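You operate a simulated robot arm through the tools that you are given. There is no shell and no other tool.

Carry out the task below with a simulated two-armed robot. There is one attempt and no reset: what you move stays moved.

Task
Set the three limit knobs to the card, then press STORE.
Fine: each knob takes the figure of its own colour; the power stays on.

It is judged by the outcome, as a careful person would: the job done as asked, and still so three seconds after it is handed in. It fails if anything else is knocked over, pushed out of place, dropped, spilled or broken.

Robot
Two 7-joint arms with fingered hands on one trunk that stands fixed in place. Base frame: the origin is at the foot of the trunk, x ahead of it, y to its left, z up. Readings come in cm, degrees, newtons and seconds.
The left shoulder is at [7, 13.9, 113.3], the right one opposite. With the tool pointing down near the work surface each hand reaches from about 46 to 84 cm from the base axis, measured 20 degrees to its own side. Payload 3.9 kg a hand.
Tool frame (each hand has its own): the origin (TCP) lies between the finger pads and is the grasp point; the fingertips stand 2.9 cm ahead of it; z points along the fingers, y is the line along which they close. Largest opening 10 cm; the body of the gripper starts 3.4 cm behind the TCP. The gripper is a hand of 5 fingers: y runs from the thumb to the fingers, the wrist lies at [-1.5, -10.5, -17.7] in the tool frame, and closing takes about 1.5 s.
Orientation is that of the tool frame in the base frame, as [roll, pitch, yaw] about the fixed x, y, z axes, in that order (R = Rz(yaw) Ry(pitch) Rx(roll)). With the fingers straight down and the wrist toward the robot, the tool's x, y and z point along [0, 1, 0], [1, 0, 0] and [0, 0, -1] of the base frame.

Tools
- The arms move only by the tool drive_tool. It takes "left_targets", "right_targets" or both (then of equal length, played together; a hand with none holds still); each is a list of rows, each an object (a shift or turn left out is 0, a gripper value left out holds the last) with "angular": the turn, a rotation vector about the base's x, y, z in units of 6 degrees (1.0 is 6 degrees), a list of three; "delta_pos": the shift along the base's x, y, z in units of 20 mm (1.0 is 20 mm), a list of three; "gripper": the opening, from 0 (shut) to 1 (fully open). In form: [{"angular": [rx, ry, rz], "delta_pos": [tx, ty, tz], "gripper": gripper}, ...]. A call has 1 to 20 rows; each row shifts and turns the commanded pose from where the row before left it. A call with a number of a shift or a turn outside -1 to 1 is refused whole. Rows are played at 5 a second. More than 5 cm and 8.6 degrees between two rows, or a gripper value outside its range, and nothing of the call is played. A pose out of reach is approached as far as the arm can. The call stops where the force on the tool passes 40 N (or 10 N more than at its start, if that is more) or the arm is blocked; 0.2 s more then pass. The fingers move at their own pace (about 15.3 cm/s each) and stop on an object; they squeeze with about 32 N. The grip force told is the motor's: it shows also when the fingers shut on nothing. Time passes only in rows, and 0.2 s behind the last, so rows that do not move let the fingers close. The reply holds the time, the measured pose of the TCP, the force on the tool along the base axes, the opening and the grip force, in the units named above and with some noise, with the torque about the TCP (base axes, N m) and any sound that the robot's microphone picked up.
- Cameras (640 x 400 px; columns grow to the right, rows downward): "scene" is now at [13.34, 3.72, 146.5]; the picture's right is [0.39, -0.92, 0.00], its down [-0.44, -0.19, -0.88] and it looks along [0.81, 0.35, -0.48] (base axes); focal length 340 px, centre (320, 200). "left" rides on the left gripper at [-6.6, -8.6, -12.1] in its tool frame; the picture's right is [-0.76, -0.31, 0.58], its down [0.59, -0.70, 0.40] and it looks along [0.28, 0.64, 0.71] (tool axes); focal length 247 px, centre (320, 200). "right" rides on the right gripper at [6.6, -8.6, -12.1] in its tool frame; the picture's right is [-0.76, 0.31, -0.58], its down [-0.59, -0.70, 0.40] and it looks along [-0.28, 0.64, 0.71] (tool axes); focal length 247 px, centre (320, 200). There is no depth. A picture from a camera that has moved, and an enlarged one, comes with that camera's place and axes in the base frame and with its lens.
- snapshot(camera): a new picture of that camera. No time passes.
- lift_body(by): slides the trunk up (or, below 0, down) by that many cm; the arms and the scene camera ride with it, the base frame stays. It gives what a move gives, with no picture.
- preshape(shape, hand): the hand has 5 fingers and takes this shape, open, in about a second: jaw (thumb against the fingers, like two jaws); tri (thumb and two fingers); tip (a fingertip pinch); poke (one finger out to press); point (the index stretched); flat (the hand flat); cup (the hand cupped); fist (a fist). The gripper value then closes the fingers along that shape, each until it touches; the sizes above hold for jaw. It gives what a move gives, with no picture.
- aim_head(pan, tilt): turns the head with the scene camera to pan (to the left, within 86 degrees either way) and tilt (down, from -29 to 69), counted from straight ahead of the robot. It gives what a move gives.
- enlarge(camera, box): a new picture of the part [left, top, right, bottom] of that camera's present view, enlarged. No time passes.
- close_job(): hands the job in; it is judged then, once.

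Places have to be worked out from the pictures, the camera data and where the tool is seen. Open the grippers and draw the arms clear of the work before you hand the job in, unless the task says otherwise.

The tools are called after "Call:" as name(argument=value, ...) on one line, values as JSON. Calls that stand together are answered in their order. drive_tool: Moves the arms, as the interface text tells. Its arguments: {"type":"object","properties":{"left_targets":{"type":"array"},"right_targets":{"type":"array"}},"required":[]} The other tools are called the same way: lift_body (by) slides the trunk up or down; preshape (shape, hand) gives the hand a shape; aim_head (pan, tilt) turns the head that bears the scene camera; snapshot (camera) takes a picture; enlarge (camera, box) takes an enlarged picture of a part of a camera's view; close_job () hands the job in.

At the start:

```text
t: 0.0
left_tool_pos: [37.61, 31.4, 124.59]
left_tcp_rot: [-180.0, 0.0, 107.7]
left_force: [0.2, 0.2, -0.2]
left_torque: [0.0, 0.02, 0.02]
left_finger_gap: 9.98
left_grasp_force: 0.0
left_shape: jaw
right_tool_pos: [29.99, -0.1, 129.08]
right_tcp_rot: [179.9, -0.1, 107.7]
right_force: [0.9, -0.3, -0.9]
right_torque: [0.04, 0.03, 0.0]
right_finger_gap: 9.99
right_grasp_force: 0.2
right_shape: jaw
trunk travel left (down, up): [-77.5, 6.5]
head pan, tilt: [23.2, 28.4]
```

scene: 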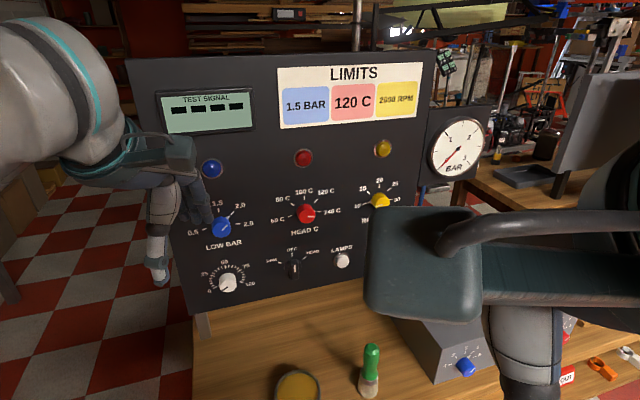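
right: 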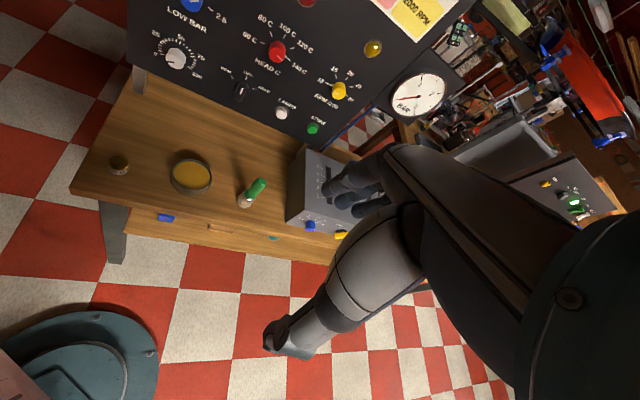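
left: 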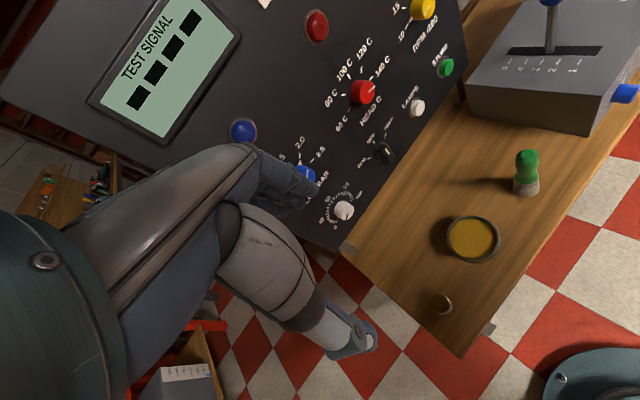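

The pictures show a panel with three coloured limit knobs (blue, red, yellow), a card, and the arms partly in the way. I look closer at the card and the knobs first.

Call:
enlarge(camera="scene", box=[260, 50, 440, 162])

Call:
enlarge(camera="scene", box=[170, 140, 410, 300])

Call:
enlarge(camera="right", box=[130, 0, 450, 200])

Call:
enlarge(camera="left", box=[220, 0, 540, 230])

```text
3.56 times, centred on (350, 106) of scene
camera zoom: at [13.34, 3.72, 146.5], right [0.39, -0.92, 0.0], down [-0.44, -0.19, -0.88], along [0.81, 0.35, -0.48], focal length 1208 px, centre (213, 534)
```

zoom: 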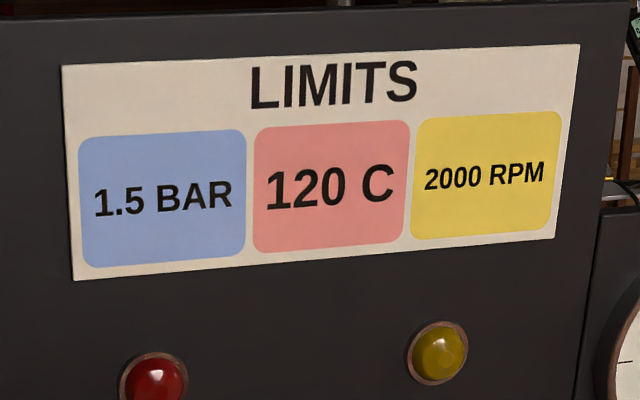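

```text
2.50 times, centred on (290, 220) of scene
camera zoom: at [13.34, 3.72, 146.5], right [0.39, -0.92, 0.0], down [-0.44, -0.19, -0.88], along [0.81, 0.35, -0.48], focal length 850 px, centre (395, 150)
```

zoom: 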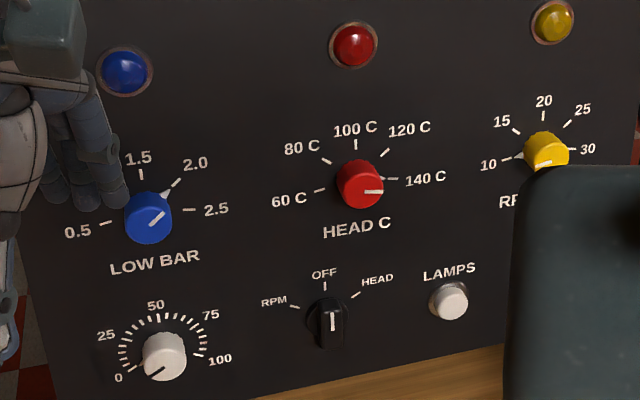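

```text
2.00 times, centred on (290, 100) of right
camera zoom: at [19.66, 3.63, 141.07], right [0.52, -0.63, 0.58], down [-0.49, -0.77, -0.4], along [0.7, -0.07, -0.71], focal length 494 px, centre (380, 400)
```

zoom: 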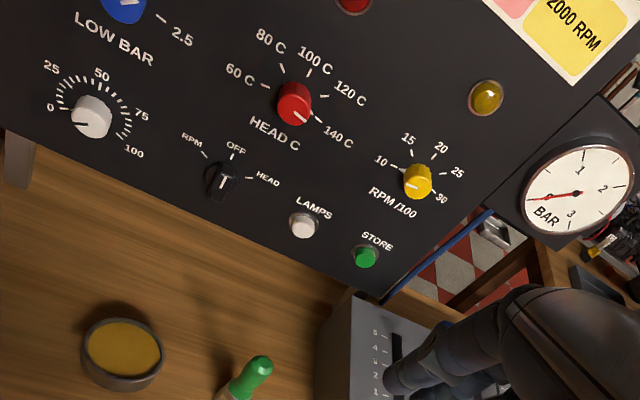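

```text
1.74 times, centred on (380, 115) of left
camera zoom: at [31.27, 22.54, 136.55], right [-0.06, -0.81, -0.58], down [-0.85, 0.35, -0.4], along [0.53, 0.47, -0.71], focal length 430 px, centre (216, 348)
```

zoom: 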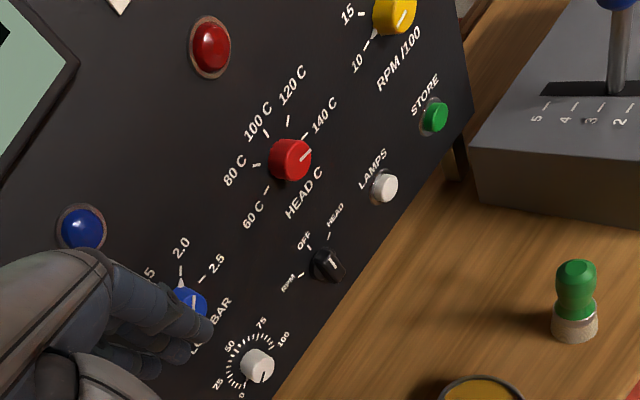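

The card says blue 1.5 BAR, red 120 C and yellow 2000 RPM, which is 20 on the RPM/100 dial. The knobs now read about 2.0, 140 and 10. Triangulating puts the knobs near [54.5,41,112], [65,29,112] and [76,17,112] on a near-vertical panel, so I draw both arms aside to get a clear view.

Call:
drive_tool(left_targets=[{"delta_pos": [-0.8, 1, 0]}, {"delta_pos": [-0.8, 1, 0]}, {"delta_pos": [-0.8, 1, 0]}, {"delta_pos": [-0.8, 1, 0]}, {"delta_pos": [-0.8, 1, 0]}, {"delta_pos": [-0.8, 1, 0]}, {"delta_pos": [-0.8, 1, 0]}], right_targets=[{"delta_pos": [-0.3, -1, 0]}, {"delta_pos": [-0.3, -1, 0]}, {"delta_pos": [-0.3, -1, 0]}, {"delta_pos": [-0.3, -1, 0]}, {"delta_pos": [-0.3, -1, 0]}, {"delta_pos": [-0.3, -1, 0]}, {"delta_pos": [-0.3, -1, 0]}])

```text
t: 1.6
left_tool_pos: [26.12, 45.55, 124.35]
left_tcp_rot: [179.9, 0.0, 107.6]
left_force: [0.1, 0.9, 0.4]
left_torque: [0.0, 0.01, 0.0]
left_finger_gap: 10.0
left_grasp_force: 0.1
left_shape: jaw
right_tool_pos: [25.7, -14.01, 128.94]
right_tcp_rot: [179.9, -0.1, 107.6]
right_force: [-0.6, -0.9, 0.1]
right_torque: [0.05, -0.05, -0.01]
right_finger_gap: 9.98
right_grasp_force: 0.1
right_shape: jaw
trunk travel left (down, up): [-77.5, 6.5]
head pan, tilt: [23.2, 28.4]
```

Both arms reached the poses at the sides. I take fresh pictures to read the whole panel.

Call:
snapshot(camera="scene")

Call:
snapshot(camera="left")

Call:
snapshot(camera="right")

Call:
enlarge(camera="scene", box=[180, 160, 340, 260])

Call:
enlarge(camera="scene", box=[320, 160, 480, 260])

```text
taken
camera scene: at [13.15, 3.66, 146.52], right [0.39, -0.92, 0.0], down [-0.44, -0.19, -0.88], along [0.81, 0.35, -0.47], focal length 340 px, centre (320, 200)
```

scene: 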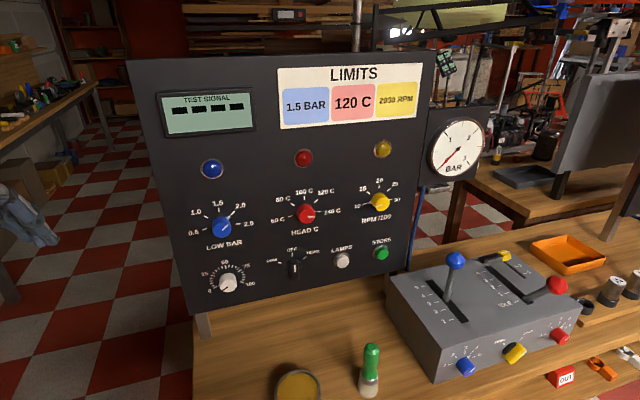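

```text
taken
camera left: at [19.79, 36.75, 136.4], right [-0.06, -0.81, -0.58], down [-0.85, 0.35, -0.4], along [0.53, 0.47, -0.71], focal length 247 px, centre (320, 200)
```

left: 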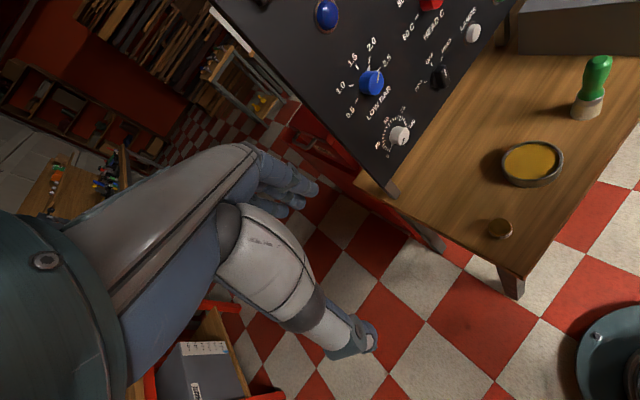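

```text
taken
camera right: at [15.32, -10.44, 141.07], right [0.52, -0.63, 0.58], down [-0.49, -0.77, -0.4], along [0.7, -0.07, -0.71], focal length 247 px, centre (320, 200)
```

right: 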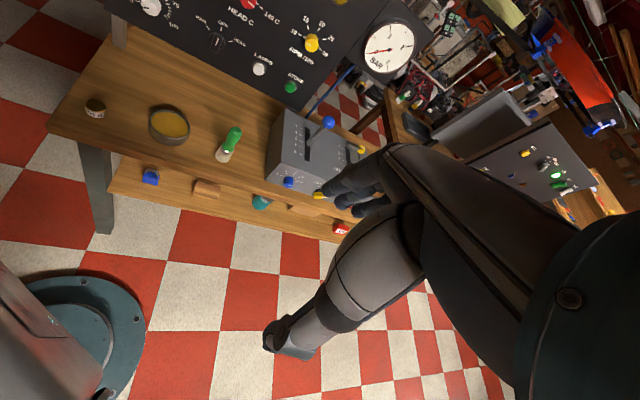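

```text
4.00 times, centred on (260, 210) of scene
camera zoom: at [13.15, 3.66, 146.52], right [0.39, -0.92, 0.0], down [-0.44, -0.19, -0.88], along [0.81, 0.35, -0.47], focal length 1360 px, centre (560, 160)
```

zoom: 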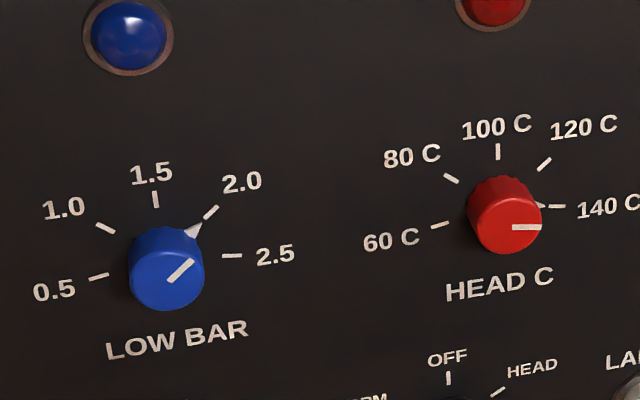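

```text
4.00 times, centred on (400, 210) of scene
camera zoom: at [13.15, 3.66, 146.52], right [0.39, -0.92, 0.0], down [-0.44, -0.19, -0.88], along [0.81, 0.35, -0.47], focal length 1360 px, centre (0, 160)
```

zoom: 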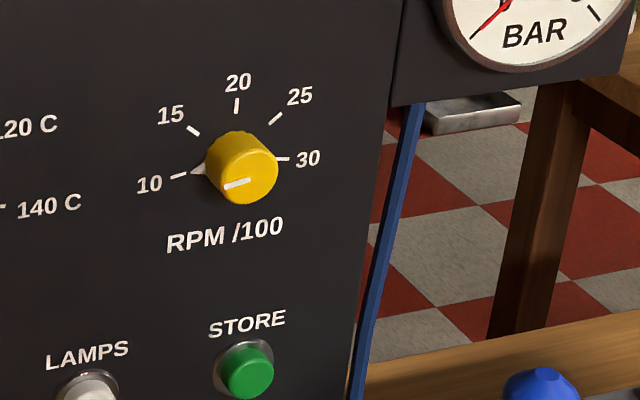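

Measured on the panel plane, the knob axes sit about 16 cm apart at z≈112.3, with the panel facing yaw 40.6° and its ticks 50° apart. Red and blue each need 50° anticlockwise, and yellow needs 100° clockwise. I bring the right hand toward the red knob in stages, turning it to point at the panel.

Call:
drive_tool(right_targets=[{"delta_pos": [0.765, 0.885, -0.3], "angular": [0, 0, 0.958]}, {"delta_pos": [0.765, 0.885, -0.3], "angular": [0, 0, 0.958]}, {"delta_pos": [0.765, 0.885, -0.3], "angular": [0, 0, 0.958]}, {"delta_pos": [0.765, 0.885, -0.3], "angular": [0, 0, 0.958]}, {"delta_pos": [0.765, 0.885, -0.3], "angular": [0.61, -0.712, 0]}, {"delta_pos": [0.765, 0.885, -0.3], "angular": [0.61, -0.712, 0]}, {"delta_pos": [0.765, 0.885, -0.3], "angular": [0.61, -0.712, 0]}, {"delta_pos": [0.765, 0.885, -0.3], "angular": [0.61, -0.712, 0]}, {"delta_pos": [0.765, 0.885, -0.3], "angular": [0.61, -0.712, 0]}, {"delta_pos": [0.765, 0.885, -0.3], "angular": [0.61, -0.712, 0]}])

```text
t: 3.8
left_tool_pos: [26.28, 45.74, 124.19]
left_tcp_rot: [180.0, -0.1, 107.7]
left_force: [0.2, -0.4, 0.1]
left_torque: [0.01, 0.0, 0.01]
left_finger_gap: 9.98
left_grasp_force: 0.0
left_shape: jaw
right_tool_pos: [37.92, 0.13, 124.12]
right_tcp_rot: [146.7, -6.4, 121.1]
right_force: [0.8, -0.4, -0.1]
right_torque: [-0.04, 0.02, 0.0]
right_finger_gap: 9.98
right_grasp_force: 0.0
right_shape: jaw
right hand out of reach, approached as far as the arm can: row 3, 4
trunk travel left (down, up): [-77.5, 6.5]
head pan, tilt: [23.2, 28.4]
```

The arm strayed a little from the commanded yaw because rows 3 and 4 were out of reach. I hold for one row to see where it settles.

Call:
drive_tool(right_targets=[{"delta_pos": [0, 0, 0]}])

Call:
snapshot(camera="scene")

```text
t: 4.2
left_tool_pos: [26.39, 45.63, 124.33]
left_tcp_rot: [-180.0, 0.0, 107.6]
left_force: [-0.1, 0.0, -0.5]
left_torque: [0.03, 0.0, 0.0]
left_finger_gap: 10.01
left_grasp_force: 0.1
left_shape: jaw
right_tool_pos: [37.81, 0.04, 124.25]
right_tcp_rot: [146.7, -6.5, 121.1]
right_force: [0.2, 0.1, 0.1]
right_torque: [-0.01, 0.02, 0.03]
right_finger_gap: 9.99
right_grasp_force: 0.0
right_shape: jaw
trunk travel left (down, up): [-77.5, 6.5]
head pan, tilt: [23.2, 28.4]
```

```text
taken
camera scene: at [13.35, 3.72, 146.5], right [0.39, -0.92, 0.0], down [-0.44, -0.19, -0.88], along [0.81, 0.35, -0.48], focal length 340 px, centre (320, 200)
```

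scene: 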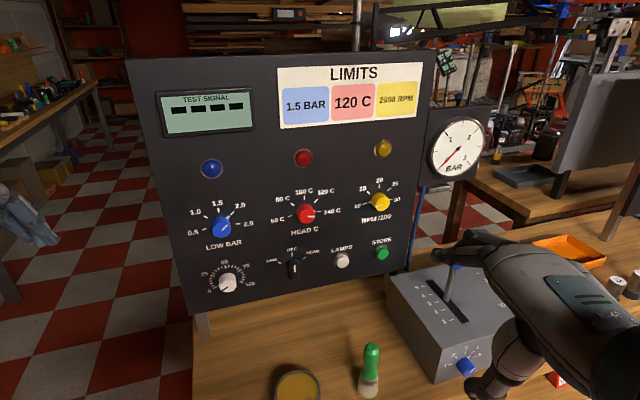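

The hand settled at about 34° of pitch, with the yaw aligned to the panel normal. I continue toward a pre-grasp about 9 cm in front of red, with a recomputed turn of 57.2° about [0.495,-0.863,0.096].

Call:
drive_tool(right_targets=[{"delta_pos": [0.77, 0.89, -0.496], "angular": [0.472, -0.823, 0.0914]}, {"delta_pos": [0.77, 0.89, -0.496], "angular": [0.472, -0.823, 0.0914]}, {"delta_pos": [0.77, 0.89, -0.496], "angular": [0.472, -0.823, 0.0914]}, {"delta_pos": [0.77, 0.89, -0.496], "angular": [0.472, -0.823, 0.0914]}, {"delta_pos": [0.77, 0.89, -0.496], "angular": [0.472, -0.823, 0.0914]}, {"delta_pos": [0.77, 0.89, -0.496], "angular": [0.472, -0.823, 0.0914]}])

Call:
snapshot(camera="scene")

Call:
snapshot(camera="right")

```text
t: 5.6
left_tool_pos: [26.47, 45.78, 124.22]
left_tcp_rot: [-180.0, 0.1, 107.9]
left_force: [0.2, -0.4, -0.5]
left_torque: [0.0, 0.0, -0.02]
left_finger_gap: 9.98
left_grasp_force: 0.0
left_shape: jaw
right_tool_pos: [47.02, 11.2, 118.19]
right_tcp_rot: [112.5, -3.7, 127.6]
right_force: [-0.6, 1.1, 0.2]
right_torque: [0.03, 0.0, 0.02]
right_finger_gap: 10.0
right_grasp_force: 0.1
right_shape: jaw
trunk travel left (down, up): [-77.5, 6.5]
head pan, tilt: [23.2, 28.4]
```

```text
taken
camera scene: at [13.46, 3.89, 146.48], right [0.39, -0.92, 0.0], down [-0.44, -0.19, -0.88], along [0.81, 0.35, -0.48], focal length 340 px, centre (320, 200)
```

scene: 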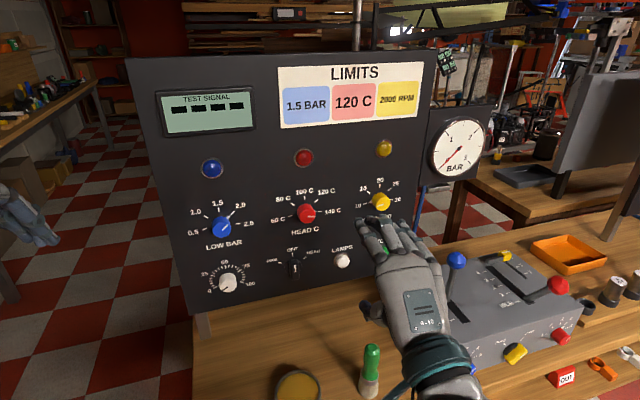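

```text
taken
camera right: at [31.27, 7.71, 115.27], right [0.15, -0.88, 0.45], down [0.41, -0.36, -0.84], along [0.9, 0.31, 0.3], focal length 247 px, centre (320, 200)
```

right: 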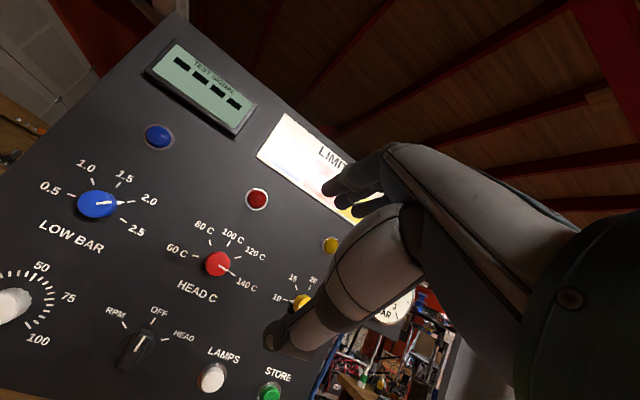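

The pose follows the plan and the right camera now sees the panel well. I finish the remaining turn and close in on the pre-grasp in front of red.

Call:
drive_tool(right_targets=[{"delta_pos": [0.775, 0.85, -0.49], "angular": [0.472, -0.823, 0.0914]}, {"delta_pos": [0.775, 0.85, -0.49], "angular": [0.472, -0.823, 0.0914]}, {"delta_pos": [0.775, 0.85, -0.49], "angular": [0.472, -0.823, 0.0914]}, {"delta_pos": [0.775, 0.85, -0.49], "angular": [0.472, -0.823, 0.0914]}, {"delta_pos": [0.775, 0.85, -0.49]}, {"delta_pos": [0.775, 0.85, -0.49]}])

Call:
snapshot(camera="scene")

Call:
snapshot(camera="right")

Call:
snapshot(camera="left")

```text
t: 7.0
left_tool_pos: [26.32, 45.76, 124.25]
left_tcp_rot: [-180.0, -0.1, 107.7]
left_force: [0.6, 0.7, 0.2]
left_torque: [-0.01, 0.01, 0.0]
left_finger_gap: 10.0
left_grasp_force: 0.1
left_shape: jaw
right_tool_pos: [56.32, 21.49, 112.41]
right_tcp_rot: [90.0, 0.0, 130.7]
right_force: [0.0, -0.5, -0.5]
right_torque: [0.01, 0.0, 0.03]
right_finger_gap: 10.03
right_grasp_force: 0.1
right_shape: jaw
trunk travel left (down, up): [-77.5, 6.5]
head pan, tilt: [23.2, 28.4]
```

```text
taken
camera scene: at [13.42, 3.84, 146.49], right [0.39, -0.92, 0.0], down [-0.44, -0.19, -0.88], along [0.81, 0.35, -0.48], focal length 340 px, centre (320, 200)
```

scene: 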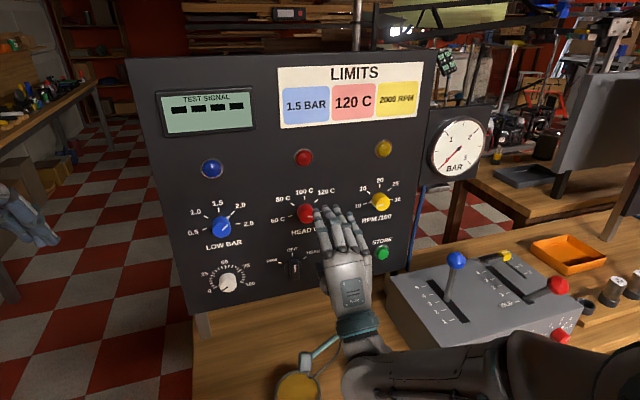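

```text
taken
camera right: at [42.75, 18.57, 103.71], right [0.05, -0.95, 0.31], down [0.69, -0.19, -0.7], along [0.73, 0.25, 0.64], focal length 247 px, centre (320, 200)
```

right: 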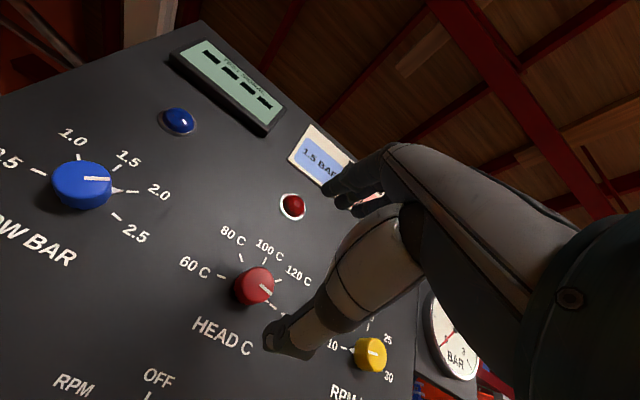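

```text
taken
camera left: at [20.07, 36.9, 136.3], right [-0.06, -0.81, -0.58], down [-0.85, 0.35, -0.4], along [0.52, 0.46, -0.71], focal length 247 px, centre (320, 200)
```

left: 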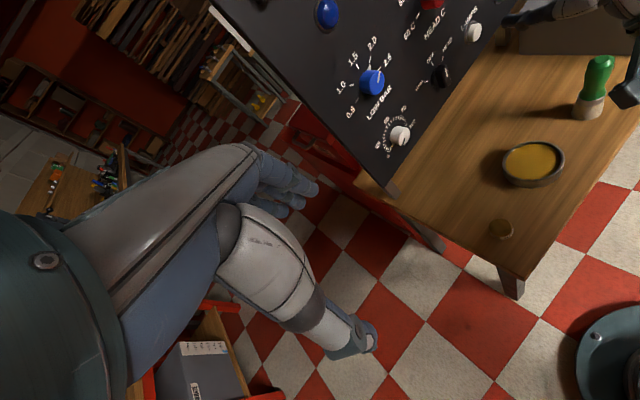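

The tool now points squarely at the panel (rot [90,0,130.7]) with TCP [56.3,21.5,112.4]. I zoom in on red from the right and scene cameras to check the alignment before going in.

Call:
enlarge(camera="right", box=[160, 200, 320, 300])

Call:
enlarge(camera="right", box=[200, 120, 440, 380])

Call:
enlarge(camera="scene", box=[250, 170, 410, 270])

```text
4.00 times, centred on (240, 250) of right
camera zoom: at [42.75, 18.57, 103.71], right [0.05, -0.95, 0.31], down [0.69, -0.19, -0.7], along [0.73, 0.25, 0.64], focal length 988 px, centre (640, 0)
```

zoom: 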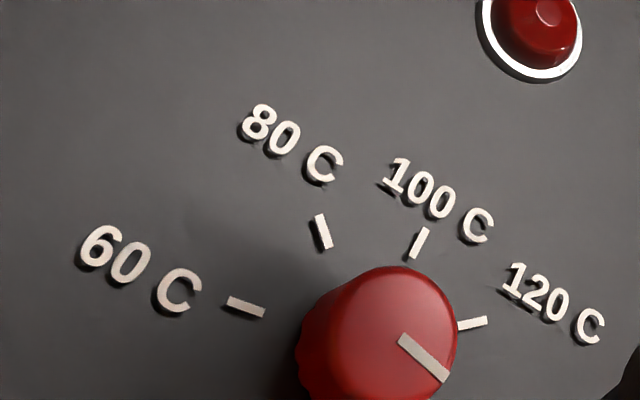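

```text
1.54 times, centred on (320, 250) of right
camera zoom: at [42.75, 18.57, 103.71], right [0.05, -0.95, 0.31], down [0.69, -0.19, -0.7], along [0.73, 0.25, 0.64], focal length 380 px, centre (320, 123)
```

zoom: 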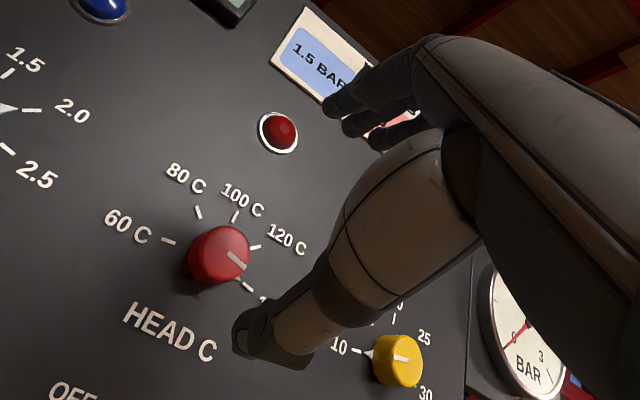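

```text
4.00 times, centred on (330, 220) of scene
camera zoom: at [13.42, 3.84, 146.49], right [0.39, -0.92, 0.0], down [-0.44, -0.19, -0.88], along [0.81, 0.35, -0.48], focal length 1360 px, centre (280, 120)
```

zoom: 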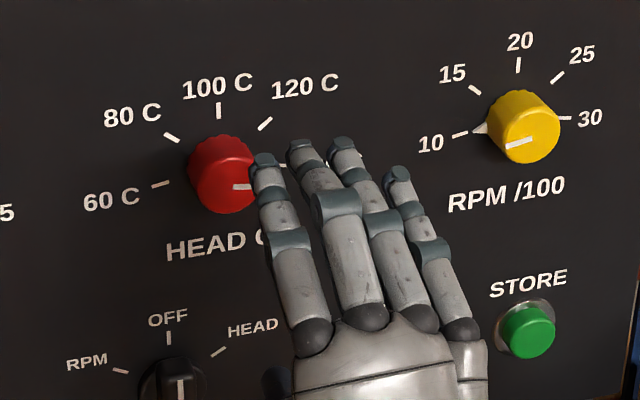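

Triangulating with the wide right/scene baseline puts the panel plane about 1.5 cm further than first thought. Red's axis is then at [67.3,30.3,111.4], about 0.4 cm right of and 1.0 cm below the TCP line. I try the three-finger shape here, clear of the panel, and look at it.

Call:
preshape(hand="right", shape="tri")

Call:
enlarge(camera="scene", box=[250, 170, 410, 270])

Call:
snapshot(camera="right")

```text
t: 7.9
left_tool_pos: [26.41, 45.55, 124.26]
left_tcp_rot: [180.0, 0.0, 107.7]
left_force: [0.7, 0.6, 0.3]
left_torque: [-0.02, 0.04, 0.0]
left_finger_gap: 9.98
left_grasp_force: 0.0
left_shape: jaw
right_tool_pos: [56.31, 21.26, 112.34]
right_tcp_rot: [90.0, 0.0, 130.4]
right_force: [-1.2, -0.9, 0.5]
right_torque: [0.02, 0.03, 0.0]
right_finger_gap: 9.97
right_grasp_force: 0.0
right_shape: tri
trunk travel left (down, up): [-77.5, 6.5]
head pan, tilt: [23.2, 28.4]
```

```text
4.00 times, centred on (330, 220) of scene
camera zoom: at [13.34, 3.71, 146.5], right [0.39, -0.92, 0.0], down [-0.44, -0.19, -0.88], along [0.81, 0.35, -0.48], focal length 1360 px, centre (280, 120)
```

zoom: 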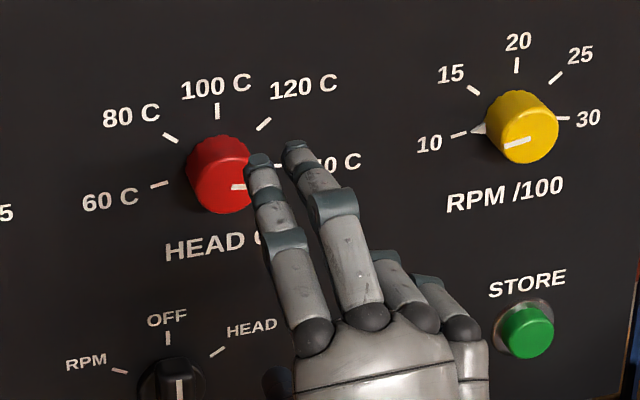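

```text
taken
camera right: at [42.68, 18.45, 103.78], right [0.05, -0.95, 0.31], down [0.69, -0.19, -0.7], along [0.73, 0.25, 0.64], focal length 247 px, centre (320, 200)
```

right: 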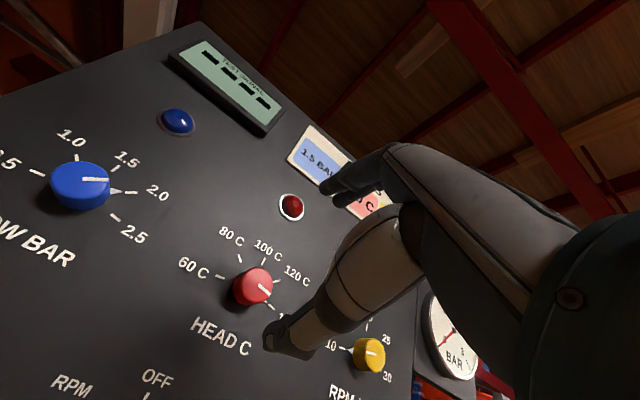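

In "tri" the index and middle fingers oppose the thumb, and the other two fold away, which suits a knob. I close it partly in the air to see where the tips end up at about knob width.

Call:
drive_tool(right_targets=[{"gripper": 0.4}, {"gripper": 0.4}, {"gripper": 0.4}, {"gripper": 0.4}, {"gripper": 0.4}])

Call:
enlarge(camera="scene", box=[250, 170, 410, 270])

Call:
snapshot(camera="right")

```text
t: 9.1
left_tool_pos: [26.3, 45.62, 124.36]
left_tcp_rot: [-180.0, -0.1, 107.7]
left_force: [-0.2, -0.4, -0.2]
left_torque: [-0.02, -0.01, 0.03]
left_finger_gap: 9.97
left_grasp_force: 0.1
left_shape: jaw
right_tool_pos: [56.28, 21.37, 112.46]
right_tcp_rot: [90.1, 0.0, 130.6]
right_force: [1.1, -0.5, -0.5]
right_torque: [0.0, 0.01, 0.01]
right_finger_gap: 4.03
right_grasp_force: 0.1
right_shape: tri
trunk travel left (down, up): [-77.5, 6.5]
head pan, tilt: [23.2, 28.4]
```

```text
4.00 times, centred on (330, 220) of scene
camera zoom: at [13.34, 3.72, 146.5], right [0.39, -0.92, 0.0], down [-0.44, -0.19, -0.88], along [0.81, 0.35, -0.48], focal length 1360 px, centre (280, 120)
```

zoom: 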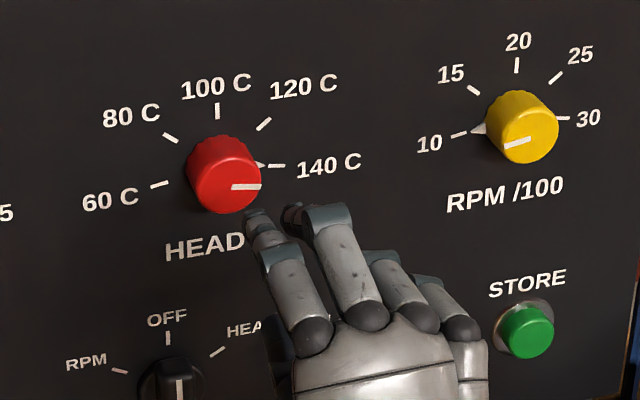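

```text
taken
camera right: at [42.69, 18.47, 103.77], right [0.05, -0.95, 0.31], down [0.69, -0.19, -0.7], along [0.73, 0.25, 0.64], focal length 247 px, centre (320, 200)
```

right: 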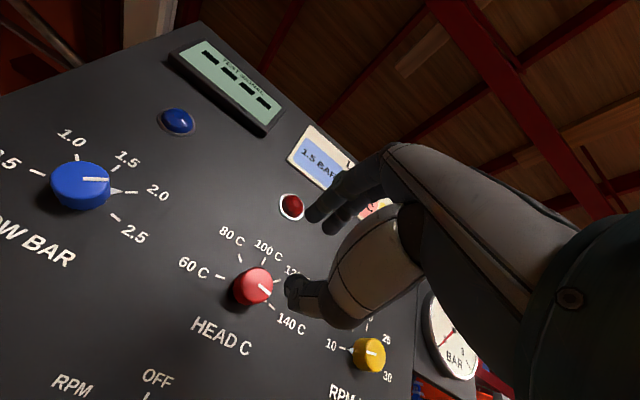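

At a 4 cm gap the tips still sit about 2.9 cm ahead of the TCP, so the jaw figures hold. I reopen to 7 cm, shift 0.4 cm right and 1 cm down onto red's axis, and advance until the tips are just short of the knob face.

Call:
drive_tool(right_targets=[{"delta_pos": [0.13, -0.15, -0.53], "gripper": 0.7}, {"delta_pos": [0, 0, 0], "gripper": 0.7}, {"delta_pos": [0.57, 0.488, 0]}, {"delta_pos": [0.57, 0.488, 0]}, {"delta_pos": [0.57, 0.488, 0]}, {"delta_pos": [0.57, 0.488, 0]}, {"delta_pos": [0.57, 0.488, 0]}, {"delta_pos": [0, 0, 0]}])

Call:
enlarge(camera="scene", box=[220, 150, 420, 275])

Call:
snapshot(camera="right")

Call:
snapshot(camera="scene")

```text
t: 10.9
left_tool_pos: [26.22, 45.62, 124.46]
left_tcp_rot: [180.0, 0.0, 107.7]
left_force: [0.4, 0.2, 0.0]
left_torque: [-0.02, 0.03, -0.01]
left_finger_gap: 9.97
left_grasp_force: 0.2
left_shape: jaw
right_tool_pos: [62.27, 25.66, 111.41]
right_tcp_rot: [90.0, 0.0, 130.4]
right_force: [1.8, 0.2, 0.0]
right_torque: [0.0, -0.04, 0.0]
right_finger_gap: 6.95
right_grasp_force: 0.1
right_shape: tri
trunk travel left (down, up): [-77.5, 6.5]
head pan, tilt: [23.2, 28.4]
```

```text
3.20 times, centred on (320, 212) of scene
camera zoom: at [13.32, 3.69, 146.5], right [0.39, -0.92, 0.0], down [-0.44, -0.19, -0.88], along [0.81, 0.35, -0.48], focal length 1088 px, centre (320, 160)
```

zoom: 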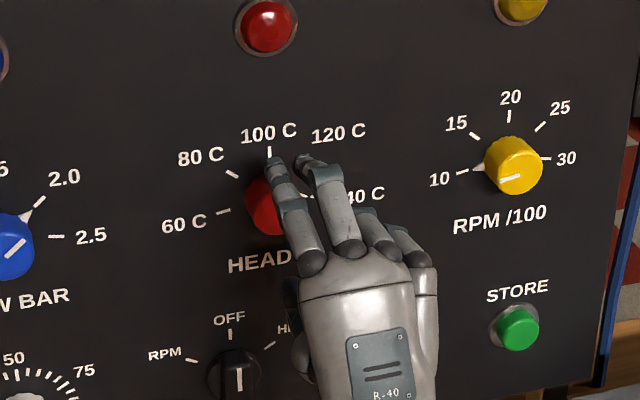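

```text
taken
camera right: at [48.67, 22.8, 102.82], right [0.05, -0.95, 0.31], down [0.69, -0.19, -0.7], along [0.73, 0.25, 0.64], focal length 247 px, centre (320, 200)
```

right: 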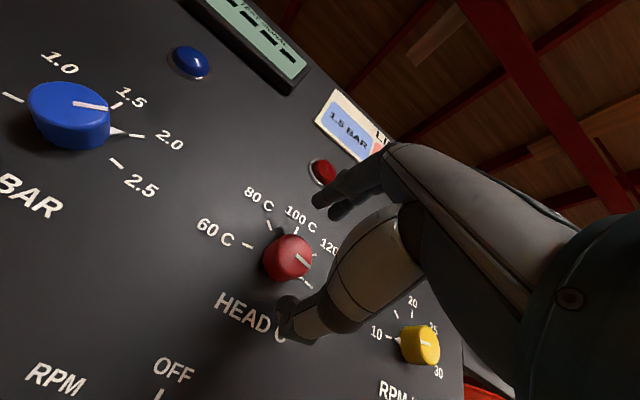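

```text
taken
camera scene: at [13.32, 3.69, 146.5], right [0.39, -0.92, 0.0], down [-0.44, -0.19, -0.88], along [0.81, 0.35, -0.48], focal length 340 px, centre (320, 200)
```

scene: 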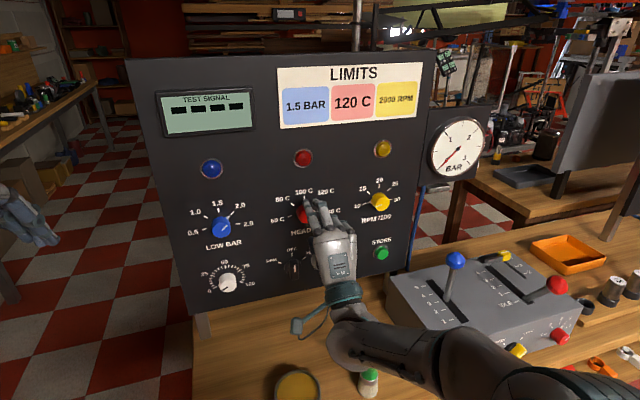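

The TCP is at d≈64 along the panel normal and the knob sits between thumb and fingers. I zoom in to measure any leftover offset.

Call:
enlarge(camera="right", box=[210, 190, 370, 290])

```text
4.00 times, centred on (290, 240) of right
camera zoom: at [48.67, 22.8, 102.82], right [0.05, -0.95, 0.31], down [0.69, -0.19, -0.7], along [0.73, 0.25, 0.64], focal length 988 px, centre (440, 40)
```

zoom: 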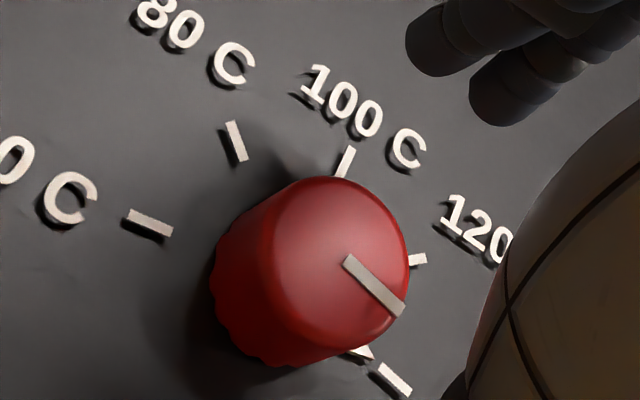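

The face centre in the picture agrees with the tool axis to within 0.2 cm. I go 2.9 cm further so the tips straddle the knob, leaving about 1 cm to the panel, and then close on it.

Call:
drive_tool(right_targets=[{"delta_pos": [0.37, 0.317, 0]}, {"delta_pos": [0.37, 0.317, 0]}, {"delta_pos": [0.37, 0.317, 0]}, {"delta_pos": [0, 0, 0]}, {"gripper": 0.2}, {"gripper": 0.2}, {"gripper": 0.2}, {"gripper": 0.2}, {"gripper": 0.2}])

Call:
enlarge(camera="scene", box=[220, 150, 420, 275])

Call:
enlarge(camera="right", box=[210, 170, 450, 320])

```text
t: 12.9
left_tool_pos: [26.21, 45.62, 124.4]
left_tcp_rot: [-179.9, 0.1, 107.7]
left_force: [0.2, 0.5, -0.2]
left_torque: [0.01, 0.0, 0.0]
left_finger_gap: 9.99
left_grasp_force: 0.0
left_shape: jaw
right_tool_pos: [64.48, 27.57, 111.26]
right_tcp_rot: [90.1, 0.1, 130.7]
right_force: [1.7, 1.6, 0.5]
right_torque: [0.06, -0.03, 0.0]
right_finger_gap: 2.46
right_grasp_force: 32.4
right_shape: tri
trunk travel left (down, up): [-77.5, 6.5]
head pan, tilt: [23.2, 28.4]
```

```text
3.20 times, centred on (320, 212) of scene
camera zoom: at [13.34, 3.73, 146.5], right [0.39, -0.92, 0.0], down [-0.44, -0.19, -0.88], along [0.81, 0.35, -0.48], focal length 1088 px, centre (320, 160)
```

zoom: 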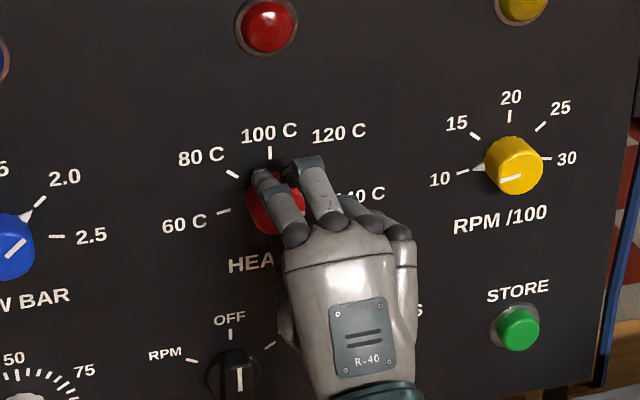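

```text
2.67 times, centred on (330, 245) of right
camera zoom: at [50.9, 24.72, 102.77], right [0.05, -0.95, 0.31], down [0.69, -0.19, -0.7], along [0.73, 0.25, 0.64], focal length 659 px, centre (293, 80)
```

zoom: 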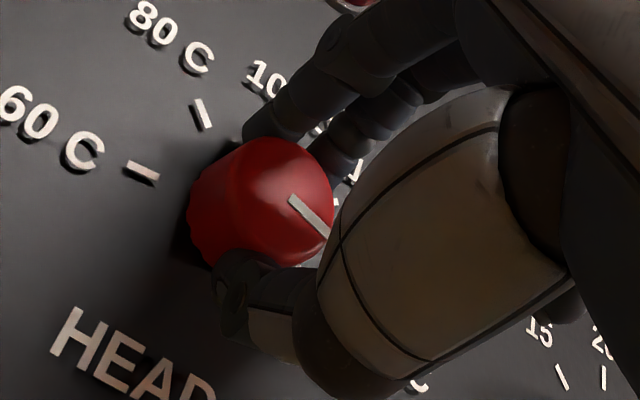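

The fingers hold the knob with 32 N of grip. I turn it anticlockwise about the panel normal, 25° first, and check that the knob follows.

Call:
drive_tool(right_targets=[{"angular": [-0.6327, -0.5423, 0]}, {"angular": [-0.6327, -0.5423, 0]}, {"angular": [-0.6327, -0.5423, 0]}, {"angular": [-0.6327, -0.5423, 0]}, {"angular": [-0.6327, -0.5423, 0]}])

Call:
enlarge(camera="scene", box=[220, 150, 420, 275])

Call:
enlarge(camera="right", box=[210, 170, 450, 320])

```text
t: 14.1
left_tool_pos: [26.26, 45.54, 124.35]
left_tcp_rot: [180.0, 0.0, 107.8]
left_force: [0.0, -0.6, 0.2]
left_torque: [-0.04, -0.02, -0.02]
left_finger_gap: 9.97
left_grasp_force: 0.0
left_shape: jaw
right_tool_pos: [64.56, 27.62, 111.35]
right_tcp_rot: [90.1, 25.1, 130.6]
right_force: [5.9, 0.4, 5.0]
right_torque: [0.14, -0.11, 0.0]
right_finger_gap: 2.44
right_grasp_force: 32.0
right_shape: tri
trunk travel left (down, up): [-77.5, 6.5]
head pan, tilt: [23.2, 28.4]
```

```text
3.20 times, centred on (320, 212) of scene
camera zoom: at [13.39, 3.69, 146.5], right [0.39, -0.92, 0.0], down [-0.44, -0.19, -0.88], along [0.81, 0.35, -0.48], focal length 1088 px, centre (320, 160)
```

zoom: 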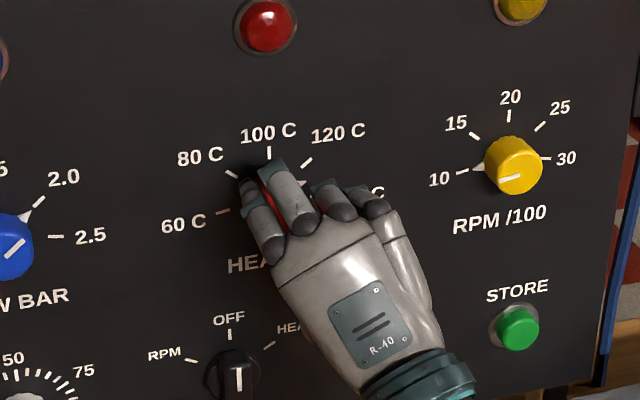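

```text
2.67 times, centred on (330, 245) of right
camera zoom: at [53.64, 21.51, 100.83], right [-0.08, -0.8, 0.6], down [0.84, -0.37, -0.39], along [0.53, 0.47, 0.7], focal length 659 px, centre (293, 80)
```

zoom: 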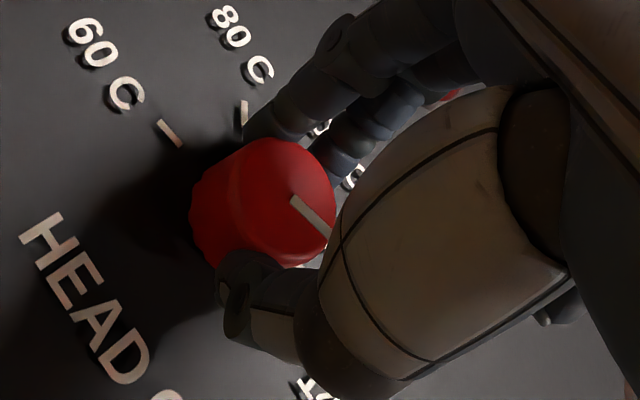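

The white line stays fixed relative to the hand while the labels rotate, so the knob follows without slip. I turn the remaining 25°.

Call:
drive_tool(right_targets=[{"angular": [-0.6327, -0.5423, 0]}, {"angular": [-0.6327, -0.5423, 0]}, {"angular": [-0.6327, -0.5423, 0]}, {"angular": [-0.6327, -0.5423, 0]}, {"angular": [-0.6327, -0.5423, 0]}, {"angular": [0, 0, 0]}])

Call:
enlarge(camera="scene", box=[220, 150, 420, 275])

Call:
enlarge(camera="right", box=[210, 170, 450, 320])

Call:
snapshot(camera="scene")

```text
t: 15.5
left_tool_pos: [26.32, 45.63, 124.4]
left_tcp_rot: [180.0, 0.0, 107.7]
left_force: [0.4, -1.2, 0.0]
left_torque: [-0.01, 0.02, -0.01]
left_finger_gap: 9.99
left_grasp_force: 0.0
left_shape: jaw
right_tool_pos: [64.46, 27.58, 111.42]
right_tcp_rot: [90.0, 50.1, 130.6]
right_force: [5.1, 2.1, 6.6]
right_torque: [0.17, -0.19, 0.07]
right_finger_gap: 2.43
right_grasp_force: 32.1
right_shape: tri
trunk travel left (down, up): [-77.5, 6.5]
head pan, tilt: [23.2, 28.4]
```

```text
3.20 times, centred on (320, 212) of scene
camera zoom: at [13.33, 3.69, 146.5], right [0.39, -0.92, 0.0], down [-0.44, -0.19, -0.88], along [0.81, 0.35, -0.48], focal length 1088 px, centre (320, 160)
```

zoom: 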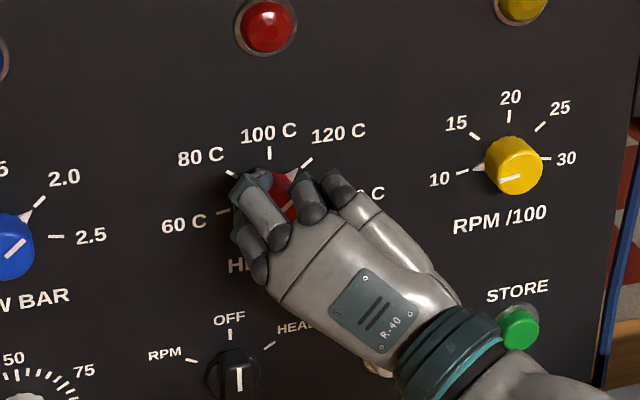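

```text
2.67 times, centred on (330, 245) of right
camera zoom: at [56.66, 17.98, 100.86], right [-0.28, -0.56, 0.78], down [0.9, -0.44, 0.0], along [0.34, 0.7, 0.63], focal length 659 px, centre (293, 80)
```

zoom: 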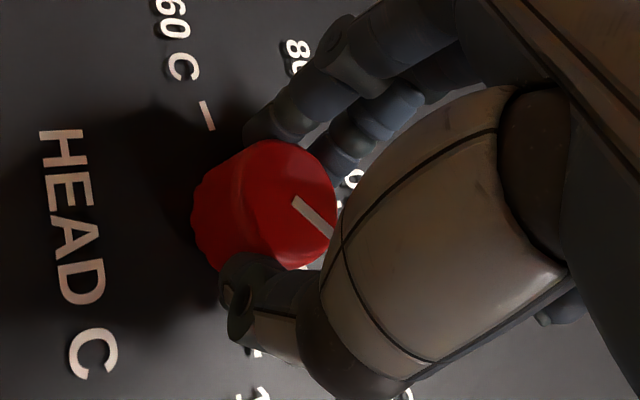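

```text
taken
camera scene: at [13.33, 3.69, 146.5], right [0.39, -0.92, 0.0], down [-0.44, -0.19, -0.88], along [0.81, 0.35, -0.48], focal length 340 px, centre (320, 200)
```

scene: 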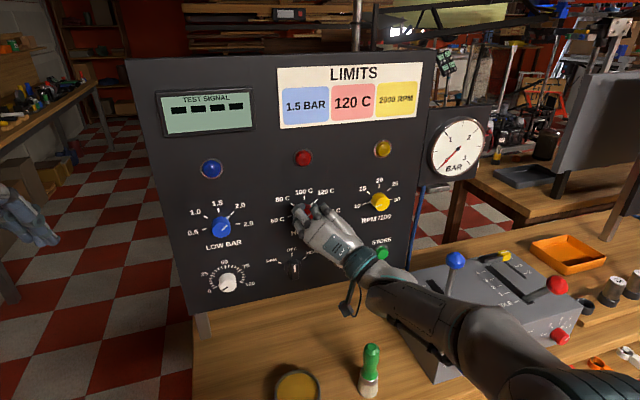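

The pointer now aims at the 120 C tick. I open the fingers and back straight off along the panel normal.

Call:
drive_tool(right_targets=[{"gripper": 0.7}, {"gripper": 0.7}, {"gripper": 0.7}, {"gripper": 0.7}, {"delta_pos": [-0.57, -0.488, 0]}, {"delta_pos": [-0.57, -0.488, 0]}, {"delta_pos": [-0.57, -0.488, 0]}, {"delta_pos": [-0.57, -0.488, 0]}])

Call:
enlarge(camera="scene", box=[220, 150, 420, 275])

Call:
snapshot(camera="right")

```text
t: 17.3
left_tool_pos: [26.21, 45.48, 124.28]
left_tcp_rot: [-180.0, -0.1, 107.7]
left_force: [-1.6, -0.3, -0.4]
left_torque: [0.01, 0.0, 0.02]
left_finger_gap: 9.99
left_grasp_force: 0.2
left_shape: jaw
right_tool_pos: [60.3, 23.03, 110.96]
right_tcp_rot: [90.4, 49.4, 130.2]
right_force: [-0.7, 0.1, 0.6]
right_torque: [-0.02, -0.02, 0.01]
right_finger_gap: 6.97
right_grasp_force: 0.1
right_shape: tri
trunk travel left (down, up): [-77.5, 6.5]
head pan, tilt: [23.2, 28.4]
```

```text
3.20 times, centred on (320, 212) of scene
camera zoom: at [13.28, 3.68, 146.5], right [0.39, -0.92, 0.0], down [-0.44, -0.19, -0.88], along [0.81, 0.35, -0.48], focal length 1088 px, centre (320, 160)
```

zoom: 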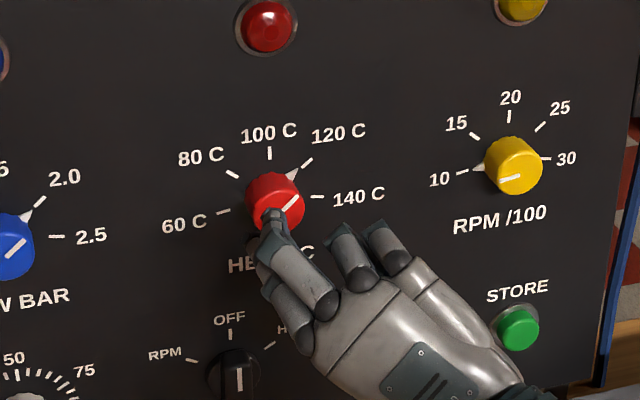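

```text
taken
camera right: at [52.21, 13.48, 100.42], right [-0.28, -0.57, 0.78], down [0.89, -0.45, -0.01], along [0.36, 0.69, 0.63], focal length 247 px, centre (320, 200)
```

right: 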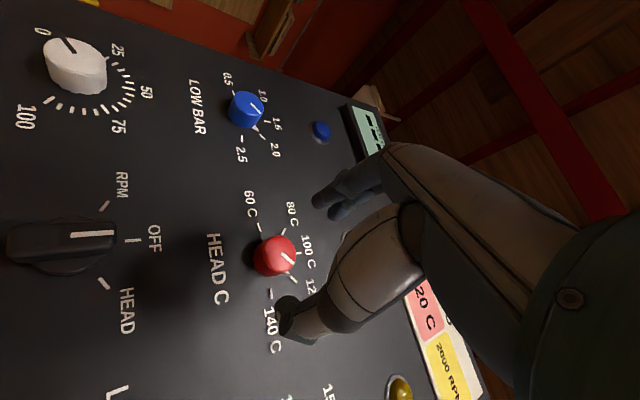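

Red stands cleanly at 120 C. Next is blue, whose axis should be near a=4.3, z=111.45, or [56.5,42.8] on the panel. I slide the hand across in front of the panel while turning it back upright.

Call:
drive_tool(right_targets=[{"delta_pos": [-0.587, 0.623, 0.0225], "angular": [0.6327, 0.5423, 0]}, {"delta_pos": [-0.587, 0.623, 0.0225], "angular": [0.6327, 0.5423, 0]}, {"delta_pos": [-0.587, 0.623, 0.0225], "angular": [0.6327, 0.5423, 0]}, {"delta_pos": [-0.587, 0.623, 0.0225], "angular": [0.6327, 0.5423, 0]}, {"delta_pos": [-0.587, 0.623, 0.0225], "angular": [0.6327, 0.5423, 0]}, {"delta_pos": [-0.587, 0.623, 0.0225], "angular": [0.6327, 0.5423, 0]}, {"delta_pos": [-0.587, 0.623, 0.0225], "angular": [0.6327, 0.5423, 0]}, {"delta_pos": [-0.587, 0.623, 0.0225], "angular": [0.6327, 0.5423, 0]}, {"delta_pos": [-0.587, 0.623, 0.0225], "angular": [0.6327, 0.5423, 0]}, {"delta_pos": [-0.587, 0.623, 0.0225], "angular": [0.6327, 0.5423, 0]}, {"delta_pos": [0, 0, 0]}])

Call:
snapshot(camera="scene")

Call:
snapshot(camera="right")

Call:
enlarge(camera="scene", box=[250, 160, 350, 240])

```text
t: 19.7
left_tool_pos: [26.33, 45.51, 124.45]
left_tcp_rot: [-180.0, 0.0, 107.7]
left_force: [0.1, -0.5, -0.6]
left_torque: [-0.03, 0.0, -0.04]
left_finger_gap: 9.97
left_grasp_force: 0.0
left_shape: jaw
right_tool_pos: [48.21, 36.17, 111.7]
right_tcp_rot: [90.1, 0.0, 130.7]
right_force: [0.3, -0.1, 0.0]
right_torque: [-0.01, 0.02, 0.0]
right_finger_gap: 6.97
right_grasp_force: 0.1
right_shape: tri
trunk travel left (down, up): [-77.5, 6.5]
head pan, tilt: [23.2, 28.4]
```

```text
taken
camera scene: at [13.33, 3.68, 146.5], right [0.39, -0.92, 0.0], down [-0.44, -0.19, -0.88], along [0.81, 0.35, -0.48], focal length 340 px, centre (320, 200)
```

scene: 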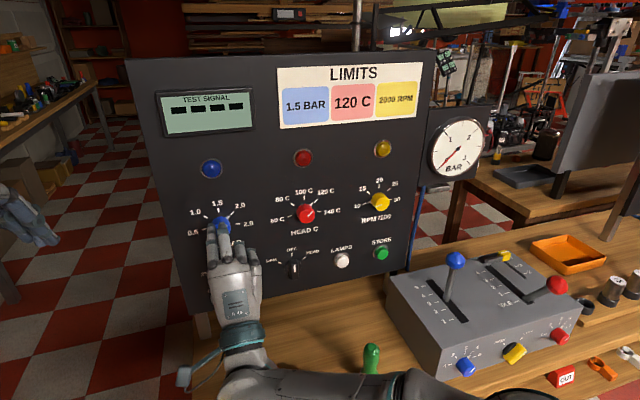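

```text
taken
camera right: at [34.54, 33.23, 103.15], right [0.05, -0.95, 0.31], down [0.69, -0.19, -0.7], along [0.73, 0.25, 0.64], focal length 247 px, centre (320, 200)
```

right: 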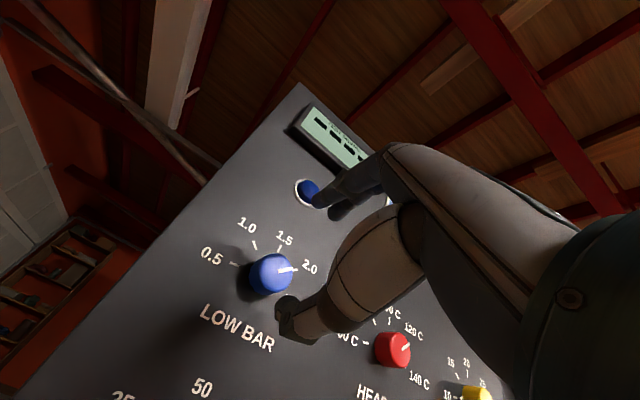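

```text
5.00 times, centred on (300, 200) of scene
camera zoom: at [13.33, 3.68, 146.5], right [0.39, -0.92, 0.0], down [-0.44, -0.19, -0.88], along [0.81, 0.35, -0.48], focal length 1699 px, centre (420, 200)
```

zoom: 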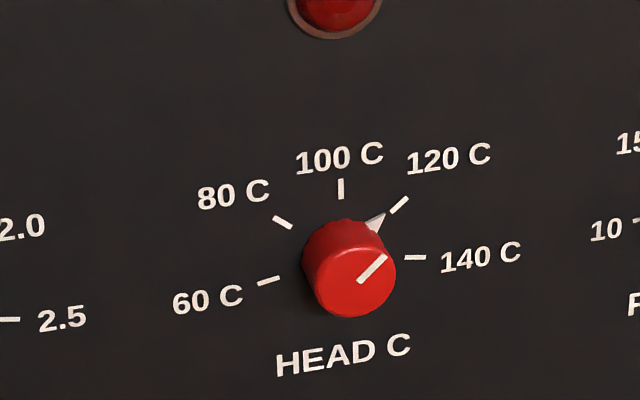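

Red's pointer lines up with the 120 C tick. The hand is now in front of blue, so I zoom in to measure the offset.

Call:
enlarge(camera="right", box=[190, 205, 350, 305])

```text
4.00 times, centred on (270, 255) of right
camera zoom: at [34.54, 33.23, 103.15], right [0.05, -0.95, 0.31], down [0.69, -0.19, -0.7], along [0.73, 0.25, 0.64], focal length 988 px, centre (520, -20)
```

zoom: 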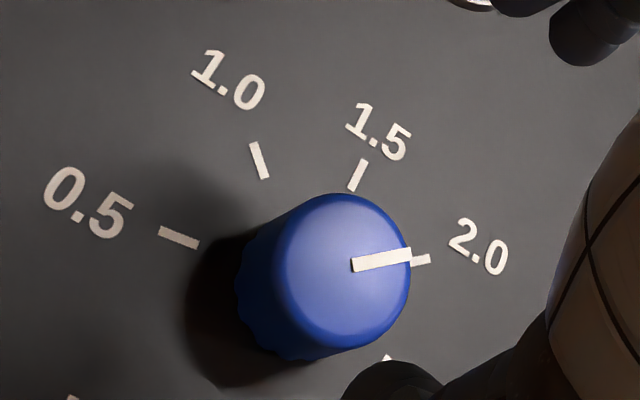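

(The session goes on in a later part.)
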